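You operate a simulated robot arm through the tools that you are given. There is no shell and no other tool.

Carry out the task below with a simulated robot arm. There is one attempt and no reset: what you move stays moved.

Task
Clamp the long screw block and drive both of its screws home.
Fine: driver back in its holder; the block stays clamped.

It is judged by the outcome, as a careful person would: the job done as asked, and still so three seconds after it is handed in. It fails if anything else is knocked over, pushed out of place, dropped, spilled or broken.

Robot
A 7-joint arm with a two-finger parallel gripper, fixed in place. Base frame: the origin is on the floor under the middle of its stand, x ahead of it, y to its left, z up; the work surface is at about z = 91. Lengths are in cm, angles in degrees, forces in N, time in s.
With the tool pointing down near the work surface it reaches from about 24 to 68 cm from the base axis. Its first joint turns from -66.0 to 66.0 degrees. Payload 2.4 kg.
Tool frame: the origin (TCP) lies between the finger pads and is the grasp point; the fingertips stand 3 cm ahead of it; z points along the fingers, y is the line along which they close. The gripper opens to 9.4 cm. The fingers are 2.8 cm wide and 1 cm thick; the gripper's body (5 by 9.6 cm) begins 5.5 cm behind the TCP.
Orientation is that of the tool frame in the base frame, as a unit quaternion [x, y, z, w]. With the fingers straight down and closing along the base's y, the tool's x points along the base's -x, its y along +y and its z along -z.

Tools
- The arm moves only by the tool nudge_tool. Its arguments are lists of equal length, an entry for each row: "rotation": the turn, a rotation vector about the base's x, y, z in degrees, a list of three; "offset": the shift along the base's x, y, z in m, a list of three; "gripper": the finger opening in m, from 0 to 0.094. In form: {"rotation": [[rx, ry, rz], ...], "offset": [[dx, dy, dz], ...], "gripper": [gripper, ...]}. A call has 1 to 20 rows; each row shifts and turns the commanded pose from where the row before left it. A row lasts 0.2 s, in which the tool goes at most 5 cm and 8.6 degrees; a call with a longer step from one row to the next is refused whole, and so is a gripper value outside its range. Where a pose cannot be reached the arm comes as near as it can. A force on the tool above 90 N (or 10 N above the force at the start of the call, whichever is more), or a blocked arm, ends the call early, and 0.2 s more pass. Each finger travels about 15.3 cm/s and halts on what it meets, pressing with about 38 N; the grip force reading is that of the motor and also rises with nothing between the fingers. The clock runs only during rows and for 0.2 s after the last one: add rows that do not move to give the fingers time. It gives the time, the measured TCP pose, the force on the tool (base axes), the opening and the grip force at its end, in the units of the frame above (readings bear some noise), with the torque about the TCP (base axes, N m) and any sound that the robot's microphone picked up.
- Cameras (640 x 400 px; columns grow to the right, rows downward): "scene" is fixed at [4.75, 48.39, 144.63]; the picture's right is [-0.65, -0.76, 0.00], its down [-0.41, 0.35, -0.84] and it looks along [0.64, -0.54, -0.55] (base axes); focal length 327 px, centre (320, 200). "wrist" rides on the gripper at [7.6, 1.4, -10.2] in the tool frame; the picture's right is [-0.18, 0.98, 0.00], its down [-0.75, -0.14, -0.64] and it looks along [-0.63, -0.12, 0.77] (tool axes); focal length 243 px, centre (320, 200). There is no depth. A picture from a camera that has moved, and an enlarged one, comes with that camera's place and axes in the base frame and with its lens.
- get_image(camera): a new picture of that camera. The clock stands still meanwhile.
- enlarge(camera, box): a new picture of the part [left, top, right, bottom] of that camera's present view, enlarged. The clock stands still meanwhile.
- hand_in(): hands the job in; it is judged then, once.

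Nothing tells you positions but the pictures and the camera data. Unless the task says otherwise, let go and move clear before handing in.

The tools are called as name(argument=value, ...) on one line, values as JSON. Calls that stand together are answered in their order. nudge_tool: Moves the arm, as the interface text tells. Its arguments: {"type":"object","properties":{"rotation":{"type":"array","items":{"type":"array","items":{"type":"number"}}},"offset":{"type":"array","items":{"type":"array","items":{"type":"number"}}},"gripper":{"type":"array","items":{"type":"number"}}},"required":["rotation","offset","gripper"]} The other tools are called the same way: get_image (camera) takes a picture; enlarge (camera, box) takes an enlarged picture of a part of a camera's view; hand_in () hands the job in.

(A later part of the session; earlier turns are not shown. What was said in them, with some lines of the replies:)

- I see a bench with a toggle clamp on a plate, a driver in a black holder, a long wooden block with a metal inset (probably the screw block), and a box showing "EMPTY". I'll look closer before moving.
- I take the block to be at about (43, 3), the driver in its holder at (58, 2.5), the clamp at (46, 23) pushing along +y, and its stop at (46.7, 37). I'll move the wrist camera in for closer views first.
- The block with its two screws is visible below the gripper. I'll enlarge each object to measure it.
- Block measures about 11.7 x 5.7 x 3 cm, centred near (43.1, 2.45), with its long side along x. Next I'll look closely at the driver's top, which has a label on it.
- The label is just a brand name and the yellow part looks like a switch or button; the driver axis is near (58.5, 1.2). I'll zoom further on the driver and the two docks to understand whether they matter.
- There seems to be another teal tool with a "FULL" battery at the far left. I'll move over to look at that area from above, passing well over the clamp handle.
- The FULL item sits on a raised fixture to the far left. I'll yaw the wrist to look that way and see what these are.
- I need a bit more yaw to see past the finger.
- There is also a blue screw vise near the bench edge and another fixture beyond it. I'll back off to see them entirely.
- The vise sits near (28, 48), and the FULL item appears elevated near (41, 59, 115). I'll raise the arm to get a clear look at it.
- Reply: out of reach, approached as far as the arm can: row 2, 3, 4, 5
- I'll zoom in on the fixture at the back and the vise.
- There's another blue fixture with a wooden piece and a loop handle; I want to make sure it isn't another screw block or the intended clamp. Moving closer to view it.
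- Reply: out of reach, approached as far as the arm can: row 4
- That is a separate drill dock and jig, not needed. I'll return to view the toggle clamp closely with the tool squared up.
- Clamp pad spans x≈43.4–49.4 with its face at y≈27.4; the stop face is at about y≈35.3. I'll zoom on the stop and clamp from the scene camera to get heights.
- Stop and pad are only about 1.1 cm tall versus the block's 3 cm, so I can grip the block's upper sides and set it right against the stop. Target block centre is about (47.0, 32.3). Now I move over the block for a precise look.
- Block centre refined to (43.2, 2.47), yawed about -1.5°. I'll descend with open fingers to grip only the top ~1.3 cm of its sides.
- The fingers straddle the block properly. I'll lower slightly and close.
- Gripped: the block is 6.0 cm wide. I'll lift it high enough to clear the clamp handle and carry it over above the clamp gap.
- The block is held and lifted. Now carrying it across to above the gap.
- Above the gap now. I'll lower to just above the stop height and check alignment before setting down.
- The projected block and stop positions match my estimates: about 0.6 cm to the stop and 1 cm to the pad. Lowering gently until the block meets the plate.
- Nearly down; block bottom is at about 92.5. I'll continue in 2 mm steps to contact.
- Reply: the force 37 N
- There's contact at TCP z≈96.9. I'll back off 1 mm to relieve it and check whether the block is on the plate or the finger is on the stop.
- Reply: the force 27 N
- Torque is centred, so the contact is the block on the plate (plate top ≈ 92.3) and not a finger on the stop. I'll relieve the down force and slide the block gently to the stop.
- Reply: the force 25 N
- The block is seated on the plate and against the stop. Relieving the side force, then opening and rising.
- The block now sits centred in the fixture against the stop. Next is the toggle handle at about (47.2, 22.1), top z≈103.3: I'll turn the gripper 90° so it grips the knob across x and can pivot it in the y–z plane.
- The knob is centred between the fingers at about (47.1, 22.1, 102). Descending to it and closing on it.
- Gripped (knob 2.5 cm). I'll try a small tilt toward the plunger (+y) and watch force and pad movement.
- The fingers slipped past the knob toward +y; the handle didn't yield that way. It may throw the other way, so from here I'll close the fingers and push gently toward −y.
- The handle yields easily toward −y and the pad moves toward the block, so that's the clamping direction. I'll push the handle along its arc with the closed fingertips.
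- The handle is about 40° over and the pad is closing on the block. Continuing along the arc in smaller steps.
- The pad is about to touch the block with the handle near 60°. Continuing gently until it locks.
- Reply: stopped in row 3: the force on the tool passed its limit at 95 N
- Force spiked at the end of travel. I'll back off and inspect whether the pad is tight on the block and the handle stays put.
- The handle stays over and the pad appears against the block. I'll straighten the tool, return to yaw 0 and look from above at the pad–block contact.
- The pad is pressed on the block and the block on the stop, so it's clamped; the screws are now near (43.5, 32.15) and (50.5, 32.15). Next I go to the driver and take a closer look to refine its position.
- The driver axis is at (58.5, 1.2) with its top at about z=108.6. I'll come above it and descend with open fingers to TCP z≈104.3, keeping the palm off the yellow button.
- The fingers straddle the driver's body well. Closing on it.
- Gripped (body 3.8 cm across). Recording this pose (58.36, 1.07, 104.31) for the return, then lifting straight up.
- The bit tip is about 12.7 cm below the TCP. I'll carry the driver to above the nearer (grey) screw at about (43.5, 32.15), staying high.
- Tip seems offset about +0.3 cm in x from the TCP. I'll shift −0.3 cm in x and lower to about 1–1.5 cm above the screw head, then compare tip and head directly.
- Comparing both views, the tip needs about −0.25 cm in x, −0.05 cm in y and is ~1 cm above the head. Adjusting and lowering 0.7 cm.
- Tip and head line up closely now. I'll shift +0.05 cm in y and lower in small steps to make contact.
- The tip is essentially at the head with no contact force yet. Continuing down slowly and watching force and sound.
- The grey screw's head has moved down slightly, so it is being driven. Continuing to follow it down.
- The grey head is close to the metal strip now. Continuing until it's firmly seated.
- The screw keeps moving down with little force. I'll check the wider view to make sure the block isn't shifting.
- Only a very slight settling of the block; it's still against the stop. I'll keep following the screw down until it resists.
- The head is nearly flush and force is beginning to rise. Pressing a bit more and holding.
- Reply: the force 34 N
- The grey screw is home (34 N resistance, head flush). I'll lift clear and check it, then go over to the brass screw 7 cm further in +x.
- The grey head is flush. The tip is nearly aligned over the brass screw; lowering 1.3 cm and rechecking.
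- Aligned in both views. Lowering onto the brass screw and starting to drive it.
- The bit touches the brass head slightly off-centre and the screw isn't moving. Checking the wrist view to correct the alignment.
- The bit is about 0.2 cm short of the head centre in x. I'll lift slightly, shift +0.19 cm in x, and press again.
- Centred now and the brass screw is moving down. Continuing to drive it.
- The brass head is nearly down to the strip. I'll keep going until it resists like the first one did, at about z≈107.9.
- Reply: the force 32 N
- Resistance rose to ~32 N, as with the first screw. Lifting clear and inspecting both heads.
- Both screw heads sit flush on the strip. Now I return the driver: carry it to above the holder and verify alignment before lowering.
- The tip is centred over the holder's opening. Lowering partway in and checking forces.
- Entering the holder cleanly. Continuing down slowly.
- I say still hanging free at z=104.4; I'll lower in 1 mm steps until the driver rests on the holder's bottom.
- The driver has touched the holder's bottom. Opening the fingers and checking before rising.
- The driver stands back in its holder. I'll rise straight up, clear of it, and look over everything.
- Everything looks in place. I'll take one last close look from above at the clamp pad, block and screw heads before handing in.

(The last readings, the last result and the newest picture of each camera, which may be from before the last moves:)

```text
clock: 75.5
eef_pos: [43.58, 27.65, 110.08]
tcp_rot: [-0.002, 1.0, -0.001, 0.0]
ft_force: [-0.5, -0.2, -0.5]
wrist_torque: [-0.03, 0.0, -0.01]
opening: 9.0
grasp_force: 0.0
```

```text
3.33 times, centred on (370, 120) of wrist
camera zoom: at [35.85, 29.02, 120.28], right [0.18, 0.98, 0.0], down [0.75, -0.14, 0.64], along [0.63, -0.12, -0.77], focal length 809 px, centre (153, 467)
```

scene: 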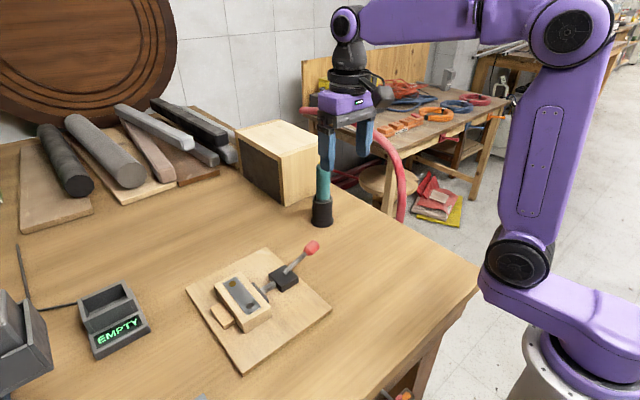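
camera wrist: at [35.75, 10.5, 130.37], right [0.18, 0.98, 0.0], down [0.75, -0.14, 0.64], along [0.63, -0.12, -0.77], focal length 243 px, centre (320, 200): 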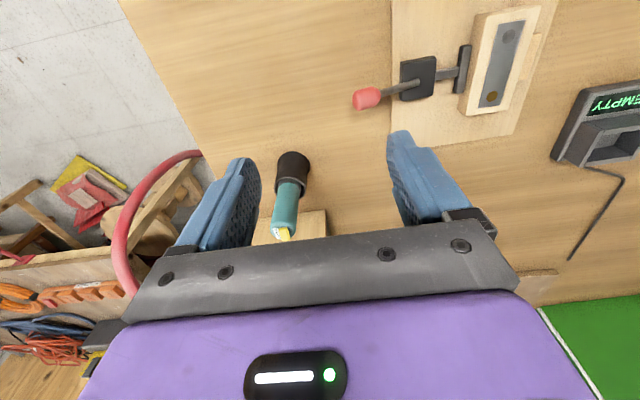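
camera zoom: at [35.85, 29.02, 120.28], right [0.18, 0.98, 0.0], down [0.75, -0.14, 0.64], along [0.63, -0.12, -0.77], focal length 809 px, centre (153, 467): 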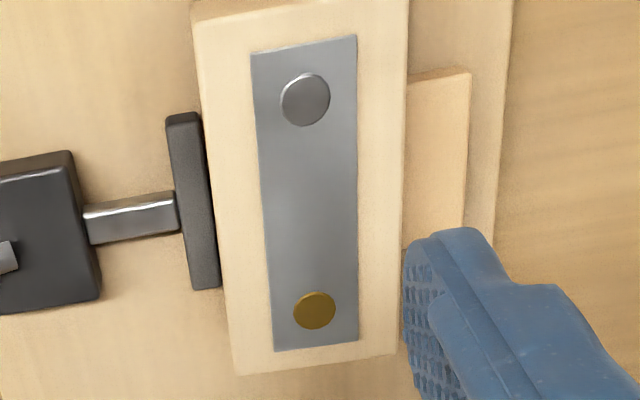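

Both heads are flush, the pad and stop hold the block on both sides, and the driver is upright in its holder. I'll retreat to a clear spot and do one last overall check.

nudge_tool(rotation=[[0, 0, 0], [0, 0, 0], [0, 0, 0], [0, 0, 0], [0, 0, 0], [0, 0, 0], [0, 0, 0], [0, 0, 0]], offset=[[0, 0, 0.04], [0, 0, 0.04], [0, -0.04, 0.02], [0, -0.045, 0.02], [0, -0.045, 0], [0, -0.045, 0], [0, -0.045, 0], [0, -0.04, 0]], gripper=[0.09, 0.09, 0.09, 0.09, 0.09, 0.09, 0.09, 0.09])

get_image(camera="scene")

enlarge(camera="scene", box=[180, 150, 360, 350])

```text
clock: 77.3
eef_pos: [43.48, 1.45, 122.07]
tcp_rot: [-0.002, 1.0, -0.002, -0.001]
ft_force: [0.5, -0.4, -0.5]
wrist_torque: [0.01, -0.01, -0.02]
opening: 9.01
grasp_force: 0.0
```

```text
taken
```

scene: 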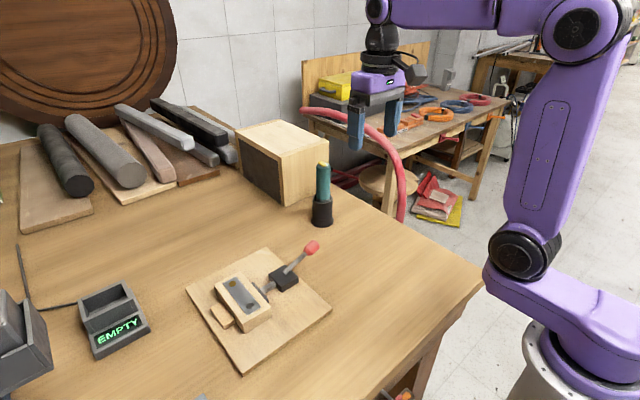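

```text
2.00 times, centred on (270, 250) of scene
camera zoom: at [4.75, 48.39, 144.63], right [-0.65, -0.76, 0.0], down [-0.41, 0.35, -0.84], along [0.64, -0.54, -0.55], focal length 654 px, centre (420, 100)
```

zoom: 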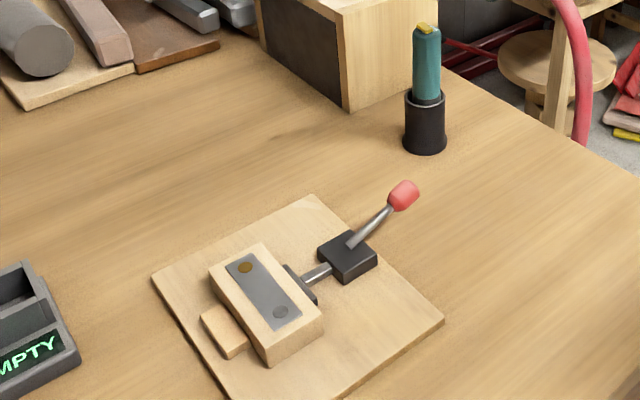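

The block is clamped between pad and stop, both screws are flush, the driver is back upright in its holder, and the arm is clear with nothing else disturbed. Handing in.

hand_in()

```text
The job is handed in.
```

I've handed the job in: the long screw block is clamped in the toggle clamp, and both of its screws are driven home.

- **Clamp:** the block sits against the fixture's stop with the clamp pad tight on its other side. I pushed the lever until it met a hard stop, and it stayed there. The block turned by about 1° while I drove the screws, but the pad and stop still hold it.
- **Screws:** both heads are flush on the metal strip. Each one met firm resistance (a bit over 30 N) at the end of its travel.
- **Driver and arm:** the driver is upright in its holder. I let go and moved the arm clear, and nothing else on the bench was disturbed.
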